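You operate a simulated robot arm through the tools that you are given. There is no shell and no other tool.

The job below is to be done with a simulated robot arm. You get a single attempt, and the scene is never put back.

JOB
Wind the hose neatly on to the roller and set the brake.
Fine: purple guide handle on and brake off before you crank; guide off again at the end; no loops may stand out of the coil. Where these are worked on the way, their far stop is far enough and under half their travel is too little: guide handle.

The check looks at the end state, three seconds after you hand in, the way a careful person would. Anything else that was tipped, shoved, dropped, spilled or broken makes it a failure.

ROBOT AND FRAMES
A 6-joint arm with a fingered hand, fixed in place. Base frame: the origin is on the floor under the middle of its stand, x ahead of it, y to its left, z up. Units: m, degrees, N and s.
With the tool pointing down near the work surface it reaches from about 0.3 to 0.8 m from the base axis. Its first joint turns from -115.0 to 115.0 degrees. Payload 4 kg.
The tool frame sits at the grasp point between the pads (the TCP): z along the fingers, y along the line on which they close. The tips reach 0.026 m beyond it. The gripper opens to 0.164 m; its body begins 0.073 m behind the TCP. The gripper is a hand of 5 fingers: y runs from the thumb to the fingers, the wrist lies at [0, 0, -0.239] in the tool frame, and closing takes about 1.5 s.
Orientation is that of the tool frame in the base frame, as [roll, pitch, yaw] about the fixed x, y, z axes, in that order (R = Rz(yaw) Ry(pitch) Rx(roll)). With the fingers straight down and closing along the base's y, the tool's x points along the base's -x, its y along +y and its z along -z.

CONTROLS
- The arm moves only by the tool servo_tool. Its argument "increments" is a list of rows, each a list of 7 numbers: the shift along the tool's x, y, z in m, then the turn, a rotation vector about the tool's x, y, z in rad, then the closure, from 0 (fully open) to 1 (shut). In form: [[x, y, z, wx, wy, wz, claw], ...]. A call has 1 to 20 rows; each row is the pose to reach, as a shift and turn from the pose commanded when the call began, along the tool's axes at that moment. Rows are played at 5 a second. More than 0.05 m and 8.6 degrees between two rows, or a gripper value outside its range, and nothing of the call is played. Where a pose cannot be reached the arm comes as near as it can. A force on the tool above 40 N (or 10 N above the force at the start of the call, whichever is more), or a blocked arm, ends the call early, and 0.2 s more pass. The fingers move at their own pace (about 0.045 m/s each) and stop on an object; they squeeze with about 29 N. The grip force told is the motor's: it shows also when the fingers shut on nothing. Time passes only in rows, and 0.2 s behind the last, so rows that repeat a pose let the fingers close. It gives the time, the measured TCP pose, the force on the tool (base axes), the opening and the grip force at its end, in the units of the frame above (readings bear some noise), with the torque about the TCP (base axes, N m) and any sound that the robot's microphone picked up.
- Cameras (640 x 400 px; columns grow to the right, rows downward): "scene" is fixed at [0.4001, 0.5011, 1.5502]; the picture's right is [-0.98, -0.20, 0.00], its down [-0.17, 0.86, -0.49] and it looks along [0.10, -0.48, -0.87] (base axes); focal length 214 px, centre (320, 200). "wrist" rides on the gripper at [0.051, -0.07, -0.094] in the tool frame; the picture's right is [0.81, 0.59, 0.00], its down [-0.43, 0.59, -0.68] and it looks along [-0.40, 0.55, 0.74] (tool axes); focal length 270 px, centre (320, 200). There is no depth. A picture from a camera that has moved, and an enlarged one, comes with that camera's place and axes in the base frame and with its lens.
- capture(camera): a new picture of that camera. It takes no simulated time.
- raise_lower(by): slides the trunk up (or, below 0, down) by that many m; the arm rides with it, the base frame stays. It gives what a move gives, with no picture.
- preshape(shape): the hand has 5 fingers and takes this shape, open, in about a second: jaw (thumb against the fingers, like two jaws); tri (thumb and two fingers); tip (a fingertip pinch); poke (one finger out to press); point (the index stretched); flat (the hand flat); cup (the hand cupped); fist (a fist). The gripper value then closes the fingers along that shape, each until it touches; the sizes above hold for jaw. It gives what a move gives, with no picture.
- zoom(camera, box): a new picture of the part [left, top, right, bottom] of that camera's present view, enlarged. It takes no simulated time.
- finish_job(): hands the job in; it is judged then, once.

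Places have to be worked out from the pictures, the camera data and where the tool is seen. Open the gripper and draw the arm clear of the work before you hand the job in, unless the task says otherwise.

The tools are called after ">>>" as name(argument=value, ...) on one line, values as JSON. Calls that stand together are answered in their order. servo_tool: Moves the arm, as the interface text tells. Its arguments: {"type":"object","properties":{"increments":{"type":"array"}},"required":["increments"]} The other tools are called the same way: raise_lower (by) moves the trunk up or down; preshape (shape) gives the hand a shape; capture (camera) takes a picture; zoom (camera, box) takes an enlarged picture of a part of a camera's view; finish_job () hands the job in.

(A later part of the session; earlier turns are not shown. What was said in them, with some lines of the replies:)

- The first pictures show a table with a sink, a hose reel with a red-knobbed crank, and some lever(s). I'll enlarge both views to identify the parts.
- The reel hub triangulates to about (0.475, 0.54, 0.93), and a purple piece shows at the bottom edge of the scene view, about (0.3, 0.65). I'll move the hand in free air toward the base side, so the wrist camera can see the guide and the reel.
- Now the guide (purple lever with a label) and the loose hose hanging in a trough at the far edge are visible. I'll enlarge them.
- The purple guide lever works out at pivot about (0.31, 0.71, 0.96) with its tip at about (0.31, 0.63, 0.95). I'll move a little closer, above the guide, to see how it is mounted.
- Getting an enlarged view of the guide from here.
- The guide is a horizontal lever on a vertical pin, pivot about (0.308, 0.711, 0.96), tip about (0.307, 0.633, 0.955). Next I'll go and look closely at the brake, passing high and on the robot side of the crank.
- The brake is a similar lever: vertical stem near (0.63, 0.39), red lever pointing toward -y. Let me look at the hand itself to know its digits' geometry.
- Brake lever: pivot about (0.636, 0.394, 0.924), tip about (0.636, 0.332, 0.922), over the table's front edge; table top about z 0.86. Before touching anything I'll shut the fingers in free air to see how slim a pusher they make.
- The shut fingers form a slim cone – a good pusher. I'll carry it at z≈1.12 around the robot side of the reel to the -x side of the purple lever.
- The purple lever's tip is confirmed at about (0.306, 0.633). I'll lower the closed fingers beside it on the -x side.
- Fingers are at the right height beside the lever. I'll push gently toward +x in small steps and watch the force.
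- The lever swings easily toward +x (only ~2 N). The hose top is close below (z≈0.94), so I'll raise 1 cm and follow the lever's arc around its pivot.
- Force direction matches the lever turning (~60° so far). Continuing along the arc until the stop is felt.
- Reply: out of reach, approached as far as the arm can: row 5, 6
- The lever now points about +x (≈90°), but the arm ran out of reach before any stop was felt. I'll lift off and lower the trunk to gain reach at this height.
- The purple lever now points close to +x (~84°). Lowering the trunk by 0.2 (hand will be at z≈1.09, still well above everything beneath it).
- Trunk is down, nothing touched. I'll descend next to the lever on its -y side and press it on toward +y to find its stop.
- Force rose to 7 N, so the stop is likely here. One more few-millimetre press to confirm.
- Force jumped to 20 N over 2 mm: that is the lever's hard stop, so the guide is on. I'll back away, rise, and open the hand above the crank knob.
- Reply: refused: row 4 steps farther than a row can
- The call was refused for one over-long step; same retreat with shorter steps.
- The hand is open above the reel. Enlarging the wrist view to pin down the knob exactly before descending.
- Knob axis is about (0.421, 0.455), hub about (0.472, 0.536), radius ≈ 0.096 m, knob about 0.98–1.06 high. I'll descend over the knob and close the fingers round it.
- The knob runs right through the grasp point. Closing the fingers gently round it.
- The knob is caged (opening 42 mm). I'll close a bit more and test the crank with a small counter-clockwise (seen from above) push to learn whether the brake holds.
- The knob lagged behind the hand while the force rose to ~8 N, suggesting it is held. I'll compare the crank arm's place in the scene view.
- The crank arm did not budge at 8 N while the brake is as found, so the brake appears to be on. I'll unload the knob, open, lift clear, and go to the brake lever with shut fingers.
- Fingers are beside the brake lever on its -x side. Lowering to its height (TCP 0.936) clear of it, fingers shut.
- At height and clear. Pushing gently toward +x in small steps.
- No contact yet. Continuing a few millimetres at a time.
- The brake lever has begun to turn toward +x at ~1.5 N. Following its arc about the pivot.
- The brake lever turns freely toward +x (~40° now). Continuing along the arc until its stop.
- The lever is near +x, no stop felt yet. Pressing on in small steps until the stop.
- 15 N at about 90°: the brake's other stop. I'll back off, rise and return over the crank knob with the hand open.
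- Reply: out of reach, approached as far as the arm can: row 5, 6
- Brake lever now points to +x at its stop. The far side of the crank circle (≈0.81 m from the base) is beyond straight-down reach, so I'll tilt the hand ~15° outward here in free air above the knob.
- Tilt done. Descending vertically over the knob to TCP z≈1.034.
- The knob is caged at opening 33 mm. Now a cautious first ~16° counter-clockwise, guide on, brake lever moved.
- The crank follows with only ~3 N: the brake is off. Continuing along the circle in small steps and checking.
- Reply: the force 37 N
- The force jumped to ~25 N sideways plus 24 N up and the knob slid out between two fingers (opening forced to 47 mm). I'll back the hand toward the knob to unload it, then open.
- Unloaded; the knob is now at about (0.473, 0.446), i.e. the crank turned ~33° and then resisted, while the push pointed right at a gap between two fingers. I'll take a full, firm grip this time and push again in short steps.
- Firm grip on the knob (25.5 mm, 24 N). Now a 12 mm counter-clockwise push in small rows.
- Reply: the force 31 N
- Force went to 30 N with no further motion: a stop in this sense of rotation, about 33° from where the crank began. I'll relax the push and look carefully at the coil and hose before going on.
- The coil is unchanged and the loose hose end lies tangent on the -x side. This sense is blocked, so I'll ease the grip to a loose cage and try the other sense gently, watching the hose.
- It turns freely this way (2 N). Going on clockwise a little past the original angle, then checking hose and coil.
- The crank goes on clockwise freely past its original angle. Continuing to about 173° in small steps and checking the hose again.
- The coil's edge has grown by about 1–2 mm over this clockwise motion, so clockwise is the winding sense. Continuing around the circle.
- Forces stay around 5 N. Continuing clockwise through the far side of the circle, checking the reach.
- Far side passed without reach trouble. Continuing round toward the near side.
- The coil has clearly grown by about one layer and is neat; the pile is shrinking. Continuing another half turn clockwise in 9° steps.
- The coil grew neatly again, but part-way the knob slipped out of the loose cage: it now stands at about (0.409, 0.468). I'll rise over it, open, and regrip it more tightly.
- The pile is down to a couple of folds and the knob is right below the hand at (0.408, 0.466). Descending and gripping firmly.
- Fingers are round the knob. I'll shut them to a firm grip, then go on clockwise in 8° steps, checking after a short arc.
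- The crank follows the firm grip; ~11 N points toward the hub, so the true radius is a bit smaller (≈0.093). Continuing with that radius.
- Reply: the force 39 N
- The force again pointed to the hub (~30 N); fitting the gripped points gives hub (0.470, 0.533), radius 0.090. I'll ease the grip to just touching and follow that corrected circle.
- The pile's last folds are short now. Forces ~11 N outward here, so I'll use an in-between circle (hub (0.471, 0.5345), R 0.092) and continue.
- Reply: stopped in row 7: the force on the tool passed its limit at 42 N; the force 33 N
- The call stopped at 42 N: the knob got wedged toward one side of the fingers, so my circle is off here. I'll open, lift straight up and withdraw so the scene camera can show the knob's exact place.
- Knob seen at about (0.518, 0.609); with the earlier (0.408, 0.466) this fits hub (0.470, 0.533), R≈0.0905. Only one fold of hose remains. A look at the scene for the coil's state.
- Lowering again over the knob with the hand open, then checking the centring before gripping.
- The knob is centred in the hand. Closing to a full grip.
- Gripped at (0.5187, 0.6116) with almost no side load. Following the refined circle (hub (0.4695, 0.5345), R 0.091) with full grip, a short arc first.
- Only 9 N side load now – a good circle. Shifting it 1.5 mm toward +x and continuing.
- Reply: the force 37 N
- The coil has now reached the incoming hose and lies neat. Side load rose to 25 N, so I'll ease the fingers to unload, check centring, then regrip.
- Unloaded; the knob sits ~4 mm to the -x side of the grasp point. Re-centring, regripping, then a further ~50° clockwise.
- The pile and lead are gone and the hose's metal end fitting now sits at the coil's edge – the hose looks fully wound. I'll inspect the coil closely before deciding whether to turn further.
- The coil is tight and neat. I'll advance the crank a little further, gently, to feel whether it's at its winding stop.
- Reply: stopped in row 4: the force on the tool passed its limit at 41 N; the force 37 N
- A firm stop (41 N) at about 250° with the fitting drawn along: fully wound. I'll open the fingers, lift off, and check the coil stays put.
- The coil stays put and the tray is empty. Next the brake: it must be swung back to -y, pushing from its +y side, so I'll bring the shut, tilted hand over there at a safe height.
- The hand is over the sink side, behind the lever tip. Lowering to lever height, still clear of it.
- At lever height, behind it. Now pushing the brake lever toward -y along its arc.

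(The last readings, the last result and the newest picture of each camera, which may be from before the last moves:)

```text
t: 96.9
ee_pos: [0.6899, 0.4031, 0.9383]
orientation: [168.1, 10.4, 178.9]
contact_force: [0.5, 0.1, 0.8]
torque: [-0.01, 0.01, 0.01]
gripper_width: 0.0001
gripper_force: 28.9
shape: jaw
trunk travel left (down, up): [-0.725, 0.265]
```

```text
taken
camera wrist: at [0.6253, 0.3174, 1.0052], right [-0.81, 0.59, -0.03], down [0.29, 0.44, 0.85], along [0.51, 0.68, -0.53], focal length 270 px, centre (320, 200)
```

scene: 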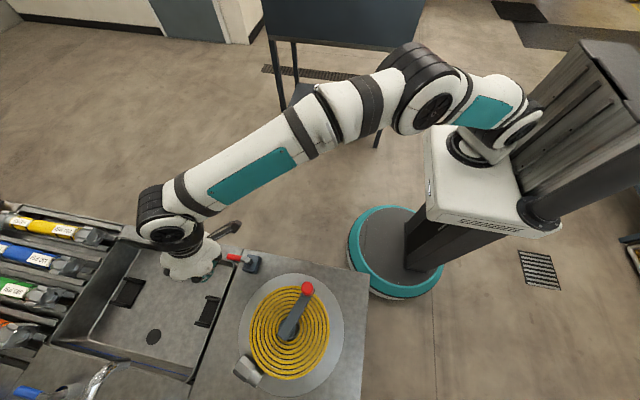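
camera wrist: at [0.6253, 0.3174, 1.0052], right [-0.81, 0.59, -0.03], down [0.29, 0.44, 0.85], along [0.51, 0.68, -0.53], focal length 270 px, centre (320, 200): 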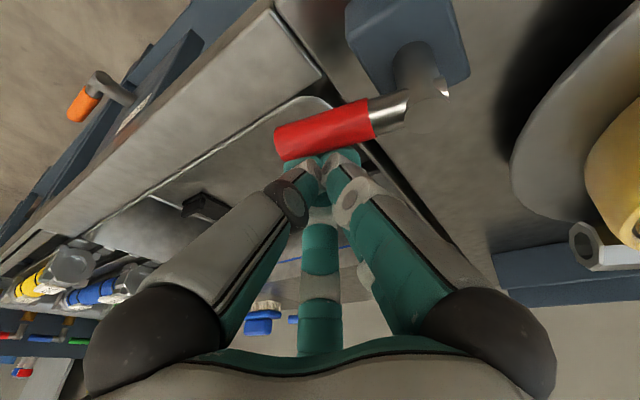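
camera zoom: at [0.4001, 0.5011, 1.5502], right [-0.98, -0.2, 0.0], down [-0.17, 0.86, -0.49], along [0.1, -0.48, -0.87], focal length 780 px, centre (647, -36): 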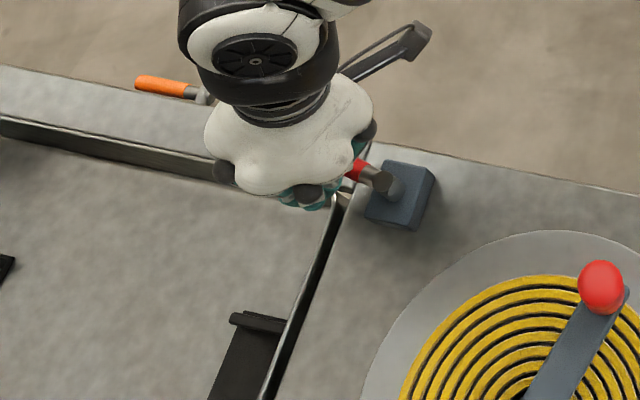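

The fingertips are behind the lever and it has started to move. Continuing along the arc.

>>> servo_tool(increments=[[-0.0011, -0.0079, -0.0014, 0, 0, 0, 1], [-0.0008, -0.0157, -0.003, 0, 0, 0, 1], [-0.0004, -0.0226, -0.0045, 0, 0, 0, 1], [0.0015, -0.0304, -0.0064, 0, 0, 0, 1], [0.0033, -0.0372, -0.0081, 0, 0, 0, 1], [0.0071, -0.044, -0.0101, 0, 0, 0, 1]])

>>> zoom(camera="scene", box=[160, 210, 300, 320])

>>> capture(camera="wrist")

```text
t: 98.3
ee_pos: [0.6816, 0.3581, 0.9385]
orientation: [168.2, 10.3, 178.9]
contact_force: [0.7, 0.5, 1.0]
torque: [0.02, 0.01, 0.0]
gripper_width: 0.0
gripper_force: 29.0
shape: jaw
trunk travel left (down, up): [-0.725, 0.265]
```

```text
3.64 times, centred on (230, 265) of scene
camera zoom: at [0.4001, 0.5011, 1.5502], right [-0.98, -0.2, 0.0], down [-0.17, 0.86, -0.49], along [0.1, -0.48, -0.87], focal length 780 px, centre (647, -36)
```

zoom: 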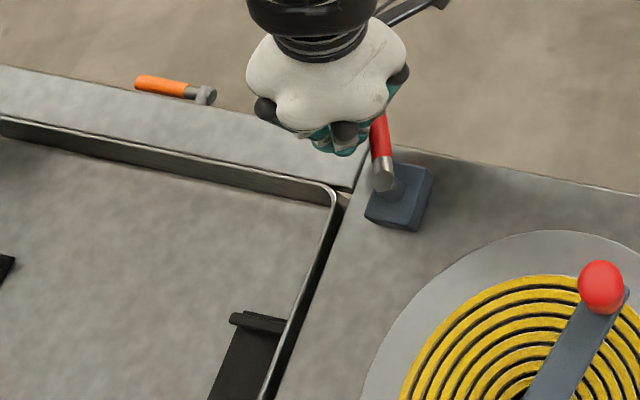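

```text
taken
camera wrist: at [0.6172, 0.2717, 1.0047], right [-0.81, 0.59, -0.03], down [0.29, 0.44, 0.85], along [0.51, 0.68, -0.53], focal length 270 px, centre (320, 200)
```

wrist: 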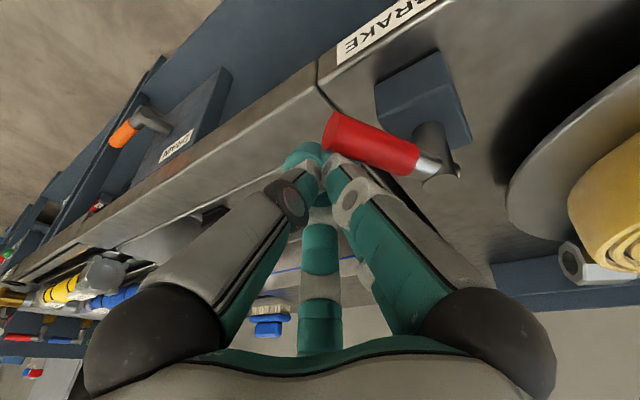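

The lever is ~25° from its set position. Finishing the arc until its stop.

>>> servo_tool(increments=[[0.0038, -0.0058, -0.0018, 0, 0, 0, 1], [0.0097, -0.0106, -0.0038, 0, 0, 0, 1], [0.0155, -0.0144, -0.0056, 0, 0, 0, 1], [0.0214, -0.0173, -0.0073, 0, 0, 0, 1]])

>>> zoom(camera="scene", box=[160, 210, 300, 320])

```text
t: 99.3
ee_pos: [0.6596, 0.341, 0.9379]
orientation: [168.2, 10.3, 179.0]
contact_force: [0.6, 0.2, 1.0]
torque: [-0.01, 0.04, -0.01]
gripper_width: 0.0
gripper_force: 28.8
shape: jaw
trunk travel left (down, up): [-0.725, 0.265]
```

```text
3.64 times, centred on (230, 265) of scene
camera zoom: at [0.4001, 0.5011, 1.5502], right [-0.98, -0.2, 0.0], down [-0.17, 0.86, -0.49], along [0.1, -0.48, -0.87], focal length 780 px, centre (647, -36)
```

zoom: 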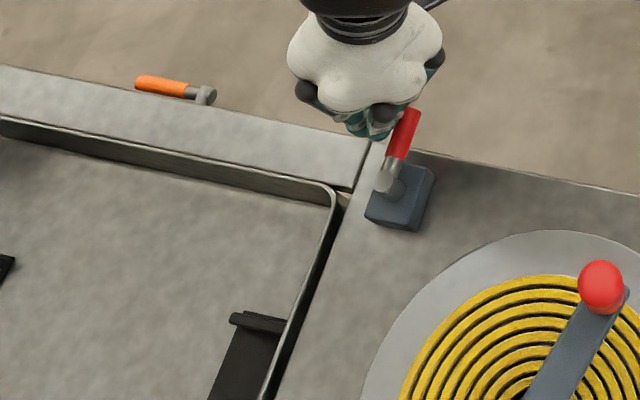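

The brake lever points as it did at the start. Pressing a little more to be sure it is against its stop.

>>> servo_tool(increments=[[0.003, 0.0, -0.0005, 0, 0, 0, 1], [0.0059, 0.0001, -0.001, 0, 0, 0, 1], [0.0084, 0.0001, -0.0014, 0, 0, 0, 1]])

>>> zoom(camera="scene", box=[160, 210, 300, 320])

```text
t: 100.1
ee_pos: [0.6568, 0.339, 0.9389]
orientation: [168.0, 10.5, 178.8]
contact_force: [26.9, -3.0, 8.2]
torque: [-0.11, -0.34, 0.06]
gripper_width: 0.0
gripper_force: 28.7
shape: jaw
trunk travel left (down, up): [-0.725, 0.265]
```

```text
3.64 times, centred on (230, 265) of scene
camera zoom: at [0.4001, 0.5011, 1.5502], right [-0.98, -0.2, 0.0], down [-0.17, 0.86, -0.49], along [0.1, -0.48, -0.87], focal length 780 px, centre (647, -36)
```

zoom: 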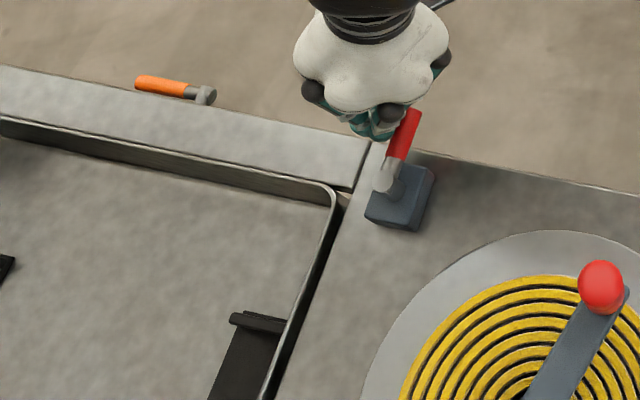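

27 N: the brake is firmly set. I'll back away, rise, and carry the shut hand over the reel (above the knob) to a viewing spot near the guide.

>>> servo_tool(increments=[[-0.0165, 0.0017, -0.0071, 0, 0, 0, 1], [-0.0283, 0.0094, -0.0449, 0, 0, 0, 1], [-0.0351, 0.0171, -0.0835, 0, 0, 0, 1], [-0.0419, 0.0249, -0.1221, 0, 0, 0, 1], [-0.038, 0.0368, -0.1567, 0, 0, 0, 1], [-0.0223, 0.0567, -0.1813, 0, 0, 0, 1], [0.0117, 0.0836, -0.1819, 0, 0, 0, 1], [0.0457, 0.1105, -0.1825, 0, 0, 0, 1], [0.0797, 0.1374, -0.1831, 0, 0, 0, 1], [0.1137, 0.1643, -0.1837, 0, 0, 0, 1], [0.1477, 0.1912, -0.1843, 0, 0, 0, 1], [0.1817, 0.2181, -0.1849, 0, 0, 0, 1], [0.2157, 0.245, -0.1855, 0, 0, 0, 1], [0.2497, 0.2719, -0.1861, 0, 0, 0, 1], [0.2837, 0.2988, -0.1867, 0, 0, 0, 1]])

>>> capture(camera="wrist")

>>> capture(camera="scene")

```text
t: 103.3
ee_pos: [0.3306, 0.6022, 1.1262]
orientation: [168.2, 10.4, 178.8]
contact_force: [0.5, 0.2, 0.1]
torque: [-0.01, -0.01, -0.01]
gripper_width: 0.0
gripper_force: 29.1
shape: jaw
trunk travel left (down, up): [-0.725, 0.265]
```

```text
taken
camera wrist: at [0.2666, 0.5166, 1.1935], right [-0.81, 0.59, -0.03], down [0.29, 0.44, 0.85], along [0.51, 0.68, -0.53], focal length 270 px, centre (320, 200)
```

wrist: 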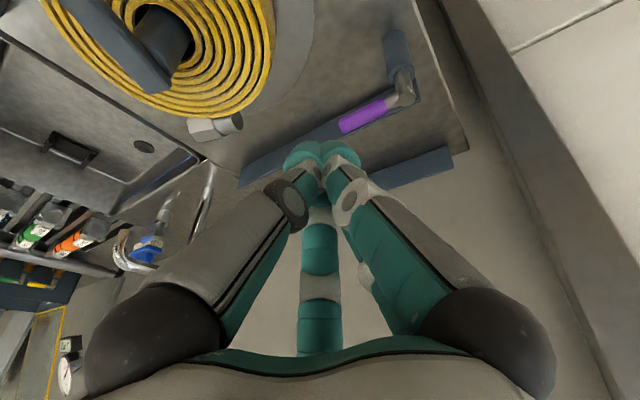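

```text
taken
```

scene: 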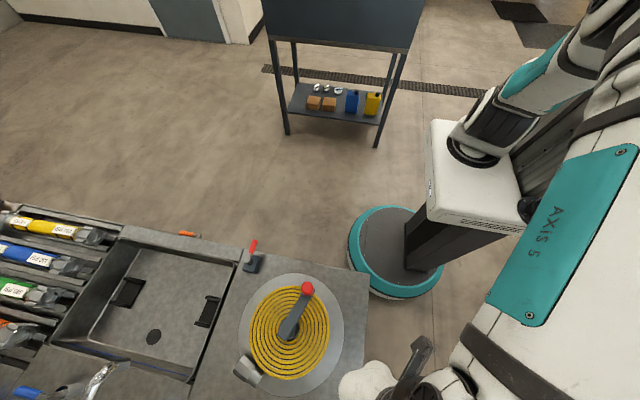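

>>> zoom(camera="wrist", box=[220, 20, 480, 200])

>>> zoom(camera="scene", box=[200, 220, 400, 400])

```text
2.22 times, centred on (350, 110) of wrist
camera zoom: at [0.2666, 0.5166, 1.1935], right [-0.81, 0.59, -0.03], down [0.29, 0.44, 0.85], along [0.51, 0.68, -0.53], focal length 601 px, centre (253, 400)
```

zoom: 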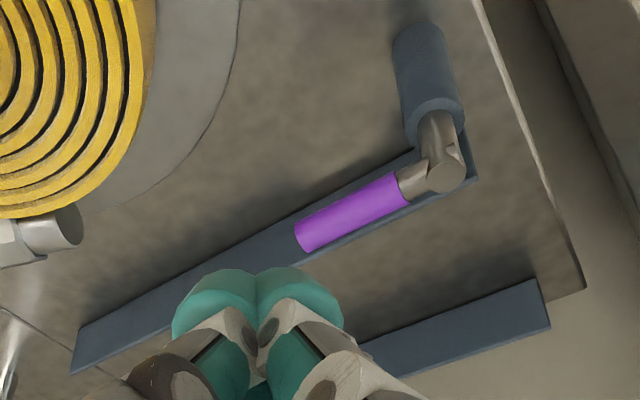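

```text
2.22 times, centred on (300, 310) of scene
camera zoom: at [0.4001, 0.5011, 1.5502], right [-0.98, -0.2, 0.0], down [-0.17, 0.86, -0.49], along [0.1, -0.48, -0.87], focal length 477 px, centre (364, -44)
```

zoom: 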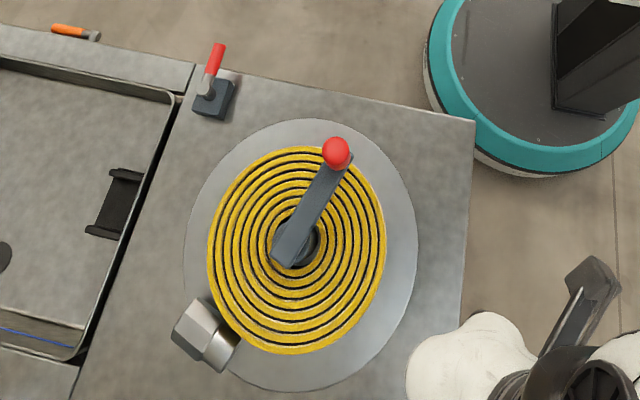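

The two tray rails are low (top ≈0.90). The guide lever points +x at y≈0.708, so I must push it from its +y side, which is far out; I'll add ~7° tilt for reach.

>>> servo_tool(increments=[[0, 0, 0, -0.0536, -0.0267, 0.0041, 1], [0, 0, 0, -0.1072, -0.0534, 0.0083, 1], [0, 0, 0, -0.1072, -0.0534, 0.0083, 1]])

```text
t: 104.1
ee_pos: [0.3329, 0.6018, 1.1264]
orientation: [161.8, 13.1, 177.5]
contact_force: [0.7, -0.5, 0.3]
torque: [0.01, 0.01, 0.01]
gripper_width: 0.0
gripper_force: 29.2
shape: jaw
trunk travel left (down, up): [-0.725, 0.265]
```

Tilt achieved (≈21.7°). Moving out over the lever to its far side, at z≈1.05.

>>> servo_tool(increments=[[0.0009, 0.0284, 0.0252, 0, 0, 0, 1], [0.0018, 0.0568, 0.0504, 0, 0, 0, 1], [0.0027, 0.0852, 0.0756, 0, 0, 0, 1], [0.0036, 0.1136, 0.1008, 0, 0, 0, 1], [0.0045, 0.142, 0.126, 0, 0, 0, 1]])

>>> capture(camera="wrist")

```text
t: 105.3
ee_pos: [0.3545, 0.7743, 1.049]
orientation: [162.0, 13.1, 177.5]
contact_force: [0.9, 0.6, 0.7]
torque: [-0.02, 0.04, 0.0]
gripper_width: 0.0003
gripper_force: 28.9
shape: jaw
trunk travel left (down, up): [-0.725, 0.265]
```

```text
taken
camera wrist: at [0.2866, 0.6823, 1.1036], right [-0.81, 0.59, -0.01], down [0.25, 0.35, 0.9], along [0.54, 0.73, -0.43], focal length 270 px, centre (320, 200)
```

wrist: 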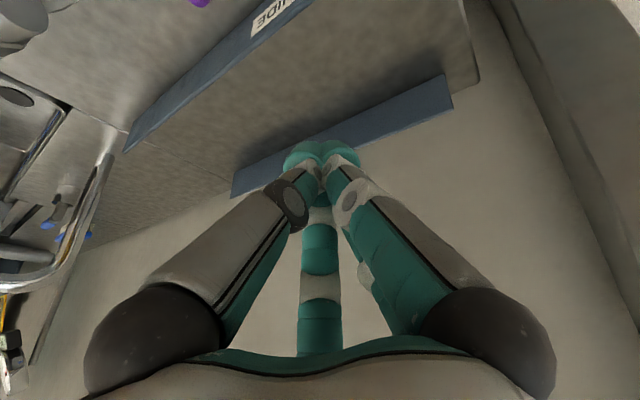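

Now lowering on the far side of the lever to its height.

>>> servo_tool(increments=[[0.0064, -0.0078, 0.0243, 0, 0, 0, 1], [0.0129, -0.0156, 0.0487, 0, 0, 0, 1], [0.0193, -0.0234, 0.073, 0, 0, 0, 1]])

>>> capture(camera="wrist")

```text
t: 106.1
ee_pos: [0.3525, 0.7756, 0.9717]
orientation: [161.8, 13.1, 177.6]
contact_force: [0.4, -0.5, 0.5]
torque: [-0.06, 0.0, -0.01]
gripper_width: 0.0
gripper_force: 28.7
shape: jaw
trunk travel left (down, up): [-0.725, 0.265]
```

```text
taken
camera wrist: at [0.2844, 0.6831, 1.0258], right [-0.81, 0.59, -0.01], down [0.25, 0.34, 0.91], along [0.54, 0.73, -0.42], focal length 270 px, centre (320, 200)
```

wrist: 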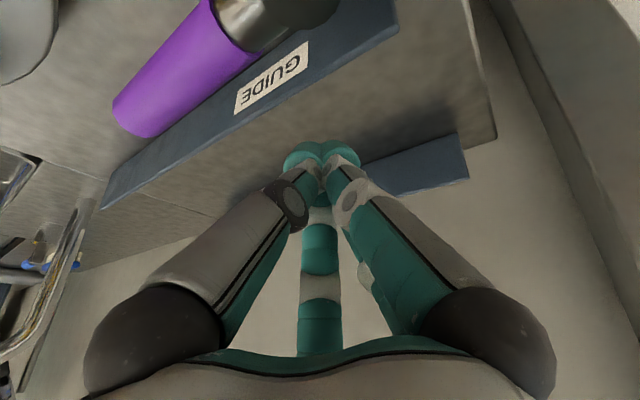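

At the right height behind the purple lever. Pulling it toward -y along its arc.

>>> servo_tool(increments=[[-0.0002, -0.0177, -0.0056, 0, 0, 0, 1], [-0.0007, -0.0301, -0.0095, 0, 0, 0, 1], [-0.0039, -0.0379, -0.0112, 0, 0, 0, 1], [-0.0088, -0.0477, -0.0132, 0, 0, 0, 1], [-0.0115, -0.0552, -0.015, 0, 0, 0, 1], [-0.013, -0.0627, -0.017, 0, 0, 0, 1]])

>>> capture(camera="wrist")

```text
t: 107.5
ee_pos: [0.3637, 0.709, 0.9731]
orientation: [161.8, 13.1, 177.6]
contact_force: [0.4, 0.9, 2.5]
torque: [-0.02, 0.04, -0.03]
gripper_width: 0.0001
gripper_force: 29.0
shape: jaw
trunk travel left (down, up): [-0.725, 0.265]
```

```text
taken
camera wrist: at [0.2951, 0.6169, 1.0265], right [-0.81, 0.59, 0.0], down [0.25, 0.34, 0.91], along [0.54, 0.73, -0.42], focal length 270 px, centre (320, 200)
```

wrist: 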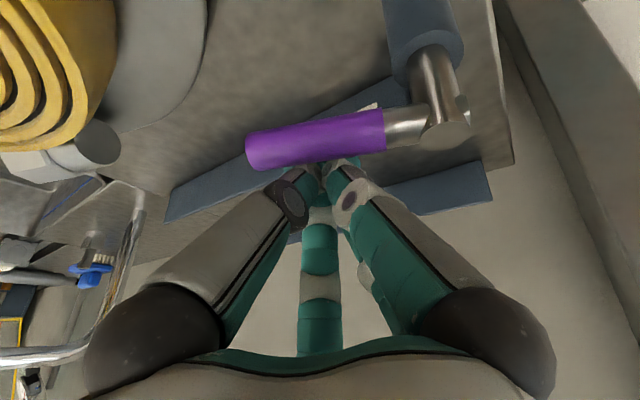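

The lever is following (about 65° now). Continuing along the arc.

>>> servo_tool(increments=[[-0.0005, -0.0078, -0.0024, 0, 0, 0, 1], [-0.0002, -0.0154, -0.0049, 0, 0, 0, 1], [0.0013, -0.023, -0.0077, 0, 0, 0, 1], [0.0038, -0.0299, -0.0105, 0, 0, 0, 1], [0.0071, -0.0367, -0.0134, 0, 0, 0, 1], [0.0115, -0.0427, -0.0164, 0, 0, 0, 1]])

>>> capture(camera="wrist")

```text
t: 108.9
ee_pos: [0.3493, 0.6627, 0.9724]
orientation: [161.8, 13.0, 177.8]
contact_force: [1.2, 0.5, 0.7]
torque: [0.0, 0.05, 0.01]
gripper_width: 0.0001
gripper_force: 29.6
shape: jaw
trunk travel left (down, up): [-0.725, 0.265]
```

```text
taken
camera wrist: at [0.2812, 0.5715, 1.0259], right [-0.81, 0.59, -0.01], down [0.25, 0.34, 0.91], along [0.54, 0.73, -0.42], focal length 270 px, centre (320, 200)
```

wrist: 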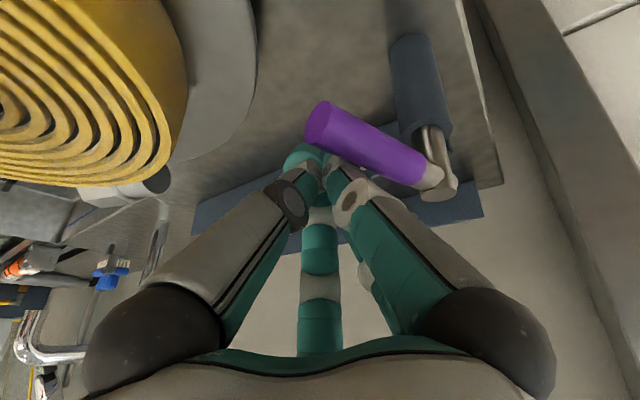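

About 15° left. Finishing the arc gently to its off stop.

>>> servo_tool(increments=[[0.0053, -0.0055, -0.003, 0, 0, 0, 1], [0.011, -0.0101, -0.0058, 0, 0, 0, 1], [0.014, -0.0112, -0.0068, 0, 0, 0, 1], [0.0168, -0.0119, -0.0078, 0, 0, 0, 1]])

>>> capture(camera="wrist")

```text
t: 109.9
ee_pos: [0.3331, 0.6503, 0.9721]
orientation: [161.8, 13.2, 177.6]
contact_force: [7.4, 1.9, 2.7]
torque: [-0.02, 0.0, 0.0]
gripper_width: 0.0
gripper_force: 28.9
shape: jaw
trunk travel left (down, up): [-0.725, 0.265]
```

```text
taken
camera wrist: at [0.265, 0.5584, 1.0262], right [-0.81, 0.59, 0.0], down [0.25, 0.34, 0.91], along [0.54, 0.73, -0.42], focal length 270 px, centre (320, 200)
```

wrist: 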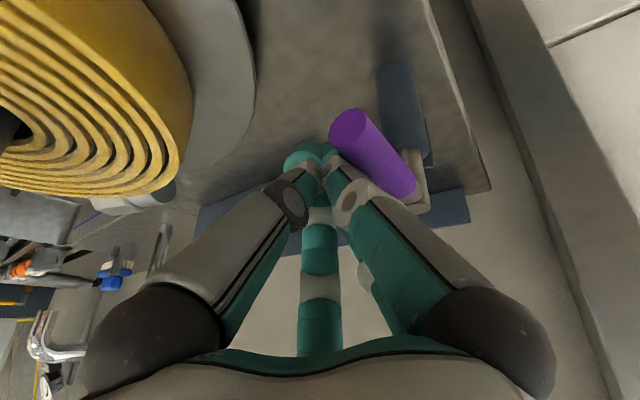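

Force is rising (7 N in x). A last couple of millimetres to confirm the off stop.

>>> servo_tool(increments=[[0.0015, 0, -0.0003, 0, 0, 0, 1], [0.003, 0, -0.0006, 0, 0, 0, 1]])

>>> zoom(camera="scene", box=[280, 320, 400, 400])

```text
t: 110.5
ee_pos: [0.331, 0.6512, 0.9726]
orientation: [161.6, 13.0, 177.6]
contact_force: [19.5, 0.2, 6.7]
torque: [-0.04, -0.06, 0.06]
gripper_width: 0.0
gripper_force: 29.0
shape: jaw
trunk travel left (down, up): [-0.725, 0.265]
```

```text
5.00 times, centred on (340, 360) of scene
camera zoom: at [0.4001, 0.5011, 1.5502], right [-0.98, -0.2, 0.0], down [-0.17, 0.86, -0.49], along [0.1, -0.48, -0.87], focal length 1072 px, centre (220, -600)
```

zoom: 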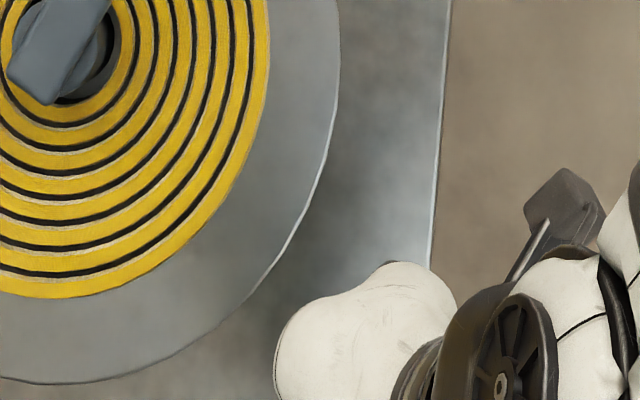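

19.5 N: the guide lever is against its off stop. Backing off its side, rising straight up, then drawing the arm back and opening the hand.

>>> servo_tool(increments=[[-0.0107, 0.0041, -0.0015, 0, 0, 0, 1], [-0.0216, 0.013, -0.0391, 0, 0, 0, 1], [-0.0315, 0.0264, -0.081, 0, 0, 0, 1], [-0.0414, 0.0398, -0.1228, 0, 0, 0, 1], [-0.0496, 0.0359, -0.1597, 0, 0, 0, 1], [-0.0485, 0.0087, -0.1902, 0, 0, 0, 1], [-0.0425, -0.0263, -0.2136, 0, 0, 0, 0.8], [-0.0364, -0.0612, -0.2369, 0, 0, 0, 0.5], [-0.0304, -0.0961, -0.2603, 0, 0, 0, 0.2], [-0.0233, -0.1325, -0.279, 0, 0, 0, 0], [-0.0162, -0.1688, -0.2977, 0, 0, 0, 0], [-0.0079, -0.2067, -0.3118, 0, 0, 0, 0], [-0.0079, -0.2067, -0.3118, 0, 0, 0, 0]])

>>> capture(camera="wrist")

>>> capture(camera="scene")

```text
t: 113.3
ee_pos: [0.2716, 0.3594, 1.1996]
orientation: [161.8, 13.1, 177.7]
contact_force: [0.4, 0.0, -0.4]
torque: [0.04, 0.04, 0.02]
gripper_width: 0.113
gripper_force: 0.0
shape: jaw
trunk travel left (down, up): [-0.725, 0.265]
```

```text
taken
camera wrist: at [0.2036, 0.2674, 1.253], right [-0.81, 0.59, 0.0], down [0.25, 0.34, 0.91], along [0.54, 0.73, -0.42], focal length 270 px, centre (320, 200)
```

wrist: 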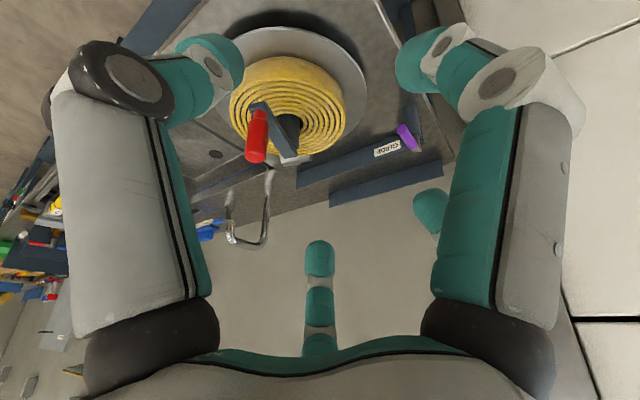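

```text
taken
```

scene: 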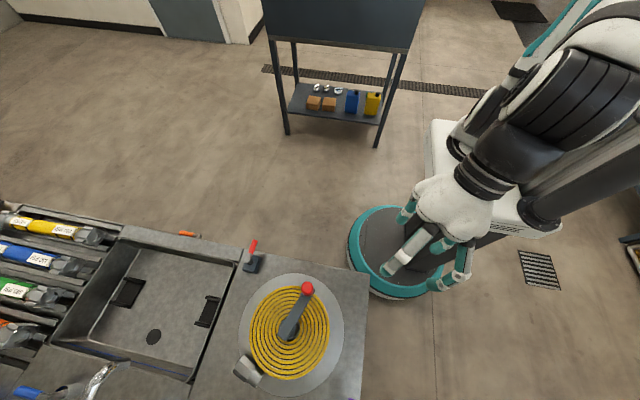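

The arm is clear. Final close looks at the guide, the brake and the coil before handing in.

>>> zoom(camera="wrist", box=[220, 20, 460, 210])

>>> zoom(camera="scene", box=[200, 220, 400, 400])

>>> zoom(camera="scene", box=[215, 225, 305, 285])

>>> zoom(camera="scene", box=[280, 320, 400, 400])

```text
2.11 times, centred on (340, 115) of wrist
camera zoom: at [0.2036, 0.2674, 1.253], right [-0.81, 0.59, 0.0], down [0.25, 0.34, 0.91], along [0.54, 0.73, -0.42], focal length 569 px, centre (278, 379)
```

zoom: 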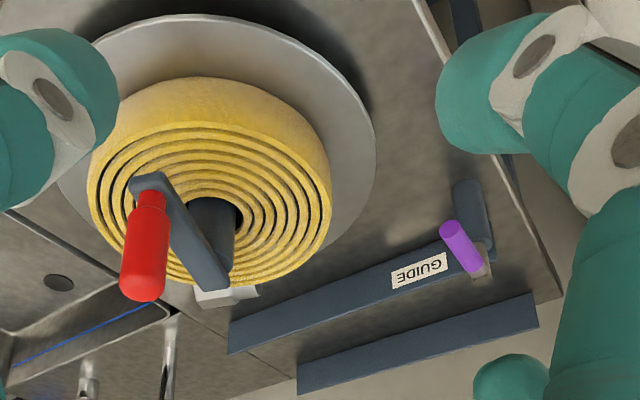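

```text
2.22 times, centred on (300, 310) of scene
camera zoom: at [0.4001, 0.5011, 1.5502], right [-0.98, -0.2, 0.0], down [-0.17, 0.86, -0.49], along [0.1, -0.48, -0.87], focal length 477 px, centre (364, -44)
```

zoom: 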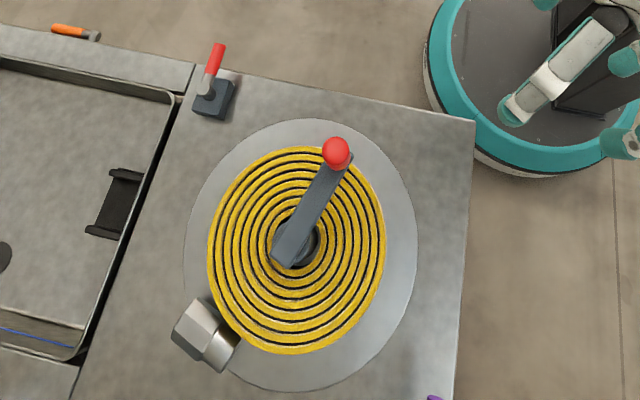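

```text
6.67 times, centred on (260, 255) of scene
camera zoom: at [0.4001, 0.5011, 1.5502], right [-0.98, -0.2, 0.0], down [-0.17, 0.86, -0.49], along [0.1, -0.48, -0.87], focal length 1430 px, centre (720, -167)
```

zoom: 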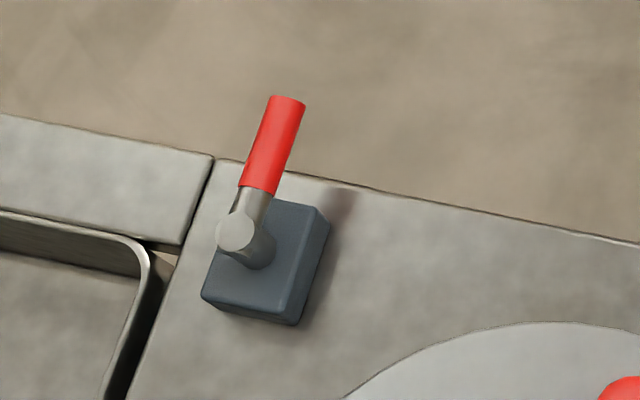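

```text
5.00 times, centred on (340, 360) of scene
camera zoom: at [0.4001, 0.5011, 1.5502], right [-0.98, -0.2, 0.0], down [-0.17, 0.86, -0.49], along [0.1, -0.48, -0.87], focal length 1072 px, centre (220, -600)
```

zoom: 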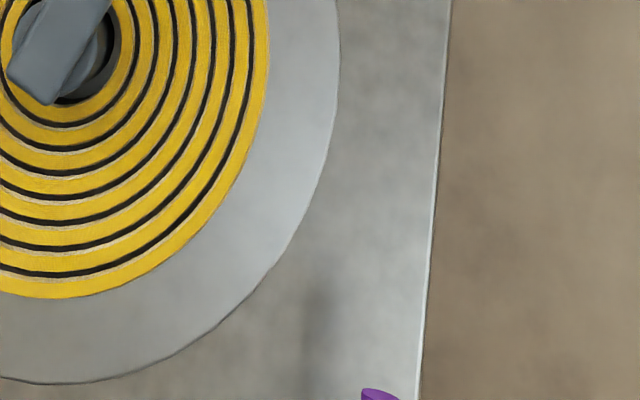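

Brake lever, guide lever (back at its original off position) and coil all look right; the tray is empty. I'll let the hand finish opening, then hand in.

>>> servo_tool(increments=[[0, 0, -0.01, 0, 0, 0, 0], [0, 0, -0.02, 0, 0, 0, 0], [0, 0, -0.02, 0, 0, 0, 0], [0, 0, -0.02, 0, 0, 0, 0]])

```text
t: 114.3
ee_pos: [0.2677, 0.3543, 1.2174]
orientation: [162.0, 13.1, 177.7]
contact_force: [-1.0, -0.4, -0.1]
torque: [0.01, 0.0, -0.03]
gripper_width: 0.1638
gripper_force: 0.0
shape: jaw
trunk travel left (down, up): [-0.725, 0.265]
```

The hand is fully open and clear of the work; the hose is wound, the brake is set and the guide is off. Handing in.

>>> finish_job()

```text
The job is handed in.
```

The hose is wound neatly onto the roller, the brake is set and the guide is off. The job is handed in, and no result has come back yet.

- **Guide and brake before cranking:** I swung the purple guide handle to its on stop first. I then tested the crank, which was held at about 8 N, so I took the brake to be on. I swung the brake lever to its other stop before winding.
- **Cranking:** I first turned the crank the wrong way (counter-clockwise seen from above) by about 33°, until it hit a stop. Clockwise turned out to be the winding direction. I wound it to a firm stop at about 41 N, and the end fitting came up onto the coil's edge. The tray is empty, the coil looks tight in the final pictures, and no loops stand out.
- **Slips on the way:** the knob came out of the fingers twice and was wedged sideways once, which stopped the arm at 42 N. I regripped each time and saw no damage or displaced parts.
- **End state:** the brake lever is back where it held the crank, firm against its stop at 27 N. The guide handle is back at its off stop (about 20 N). The gripper is open and the arm is drawn clear.
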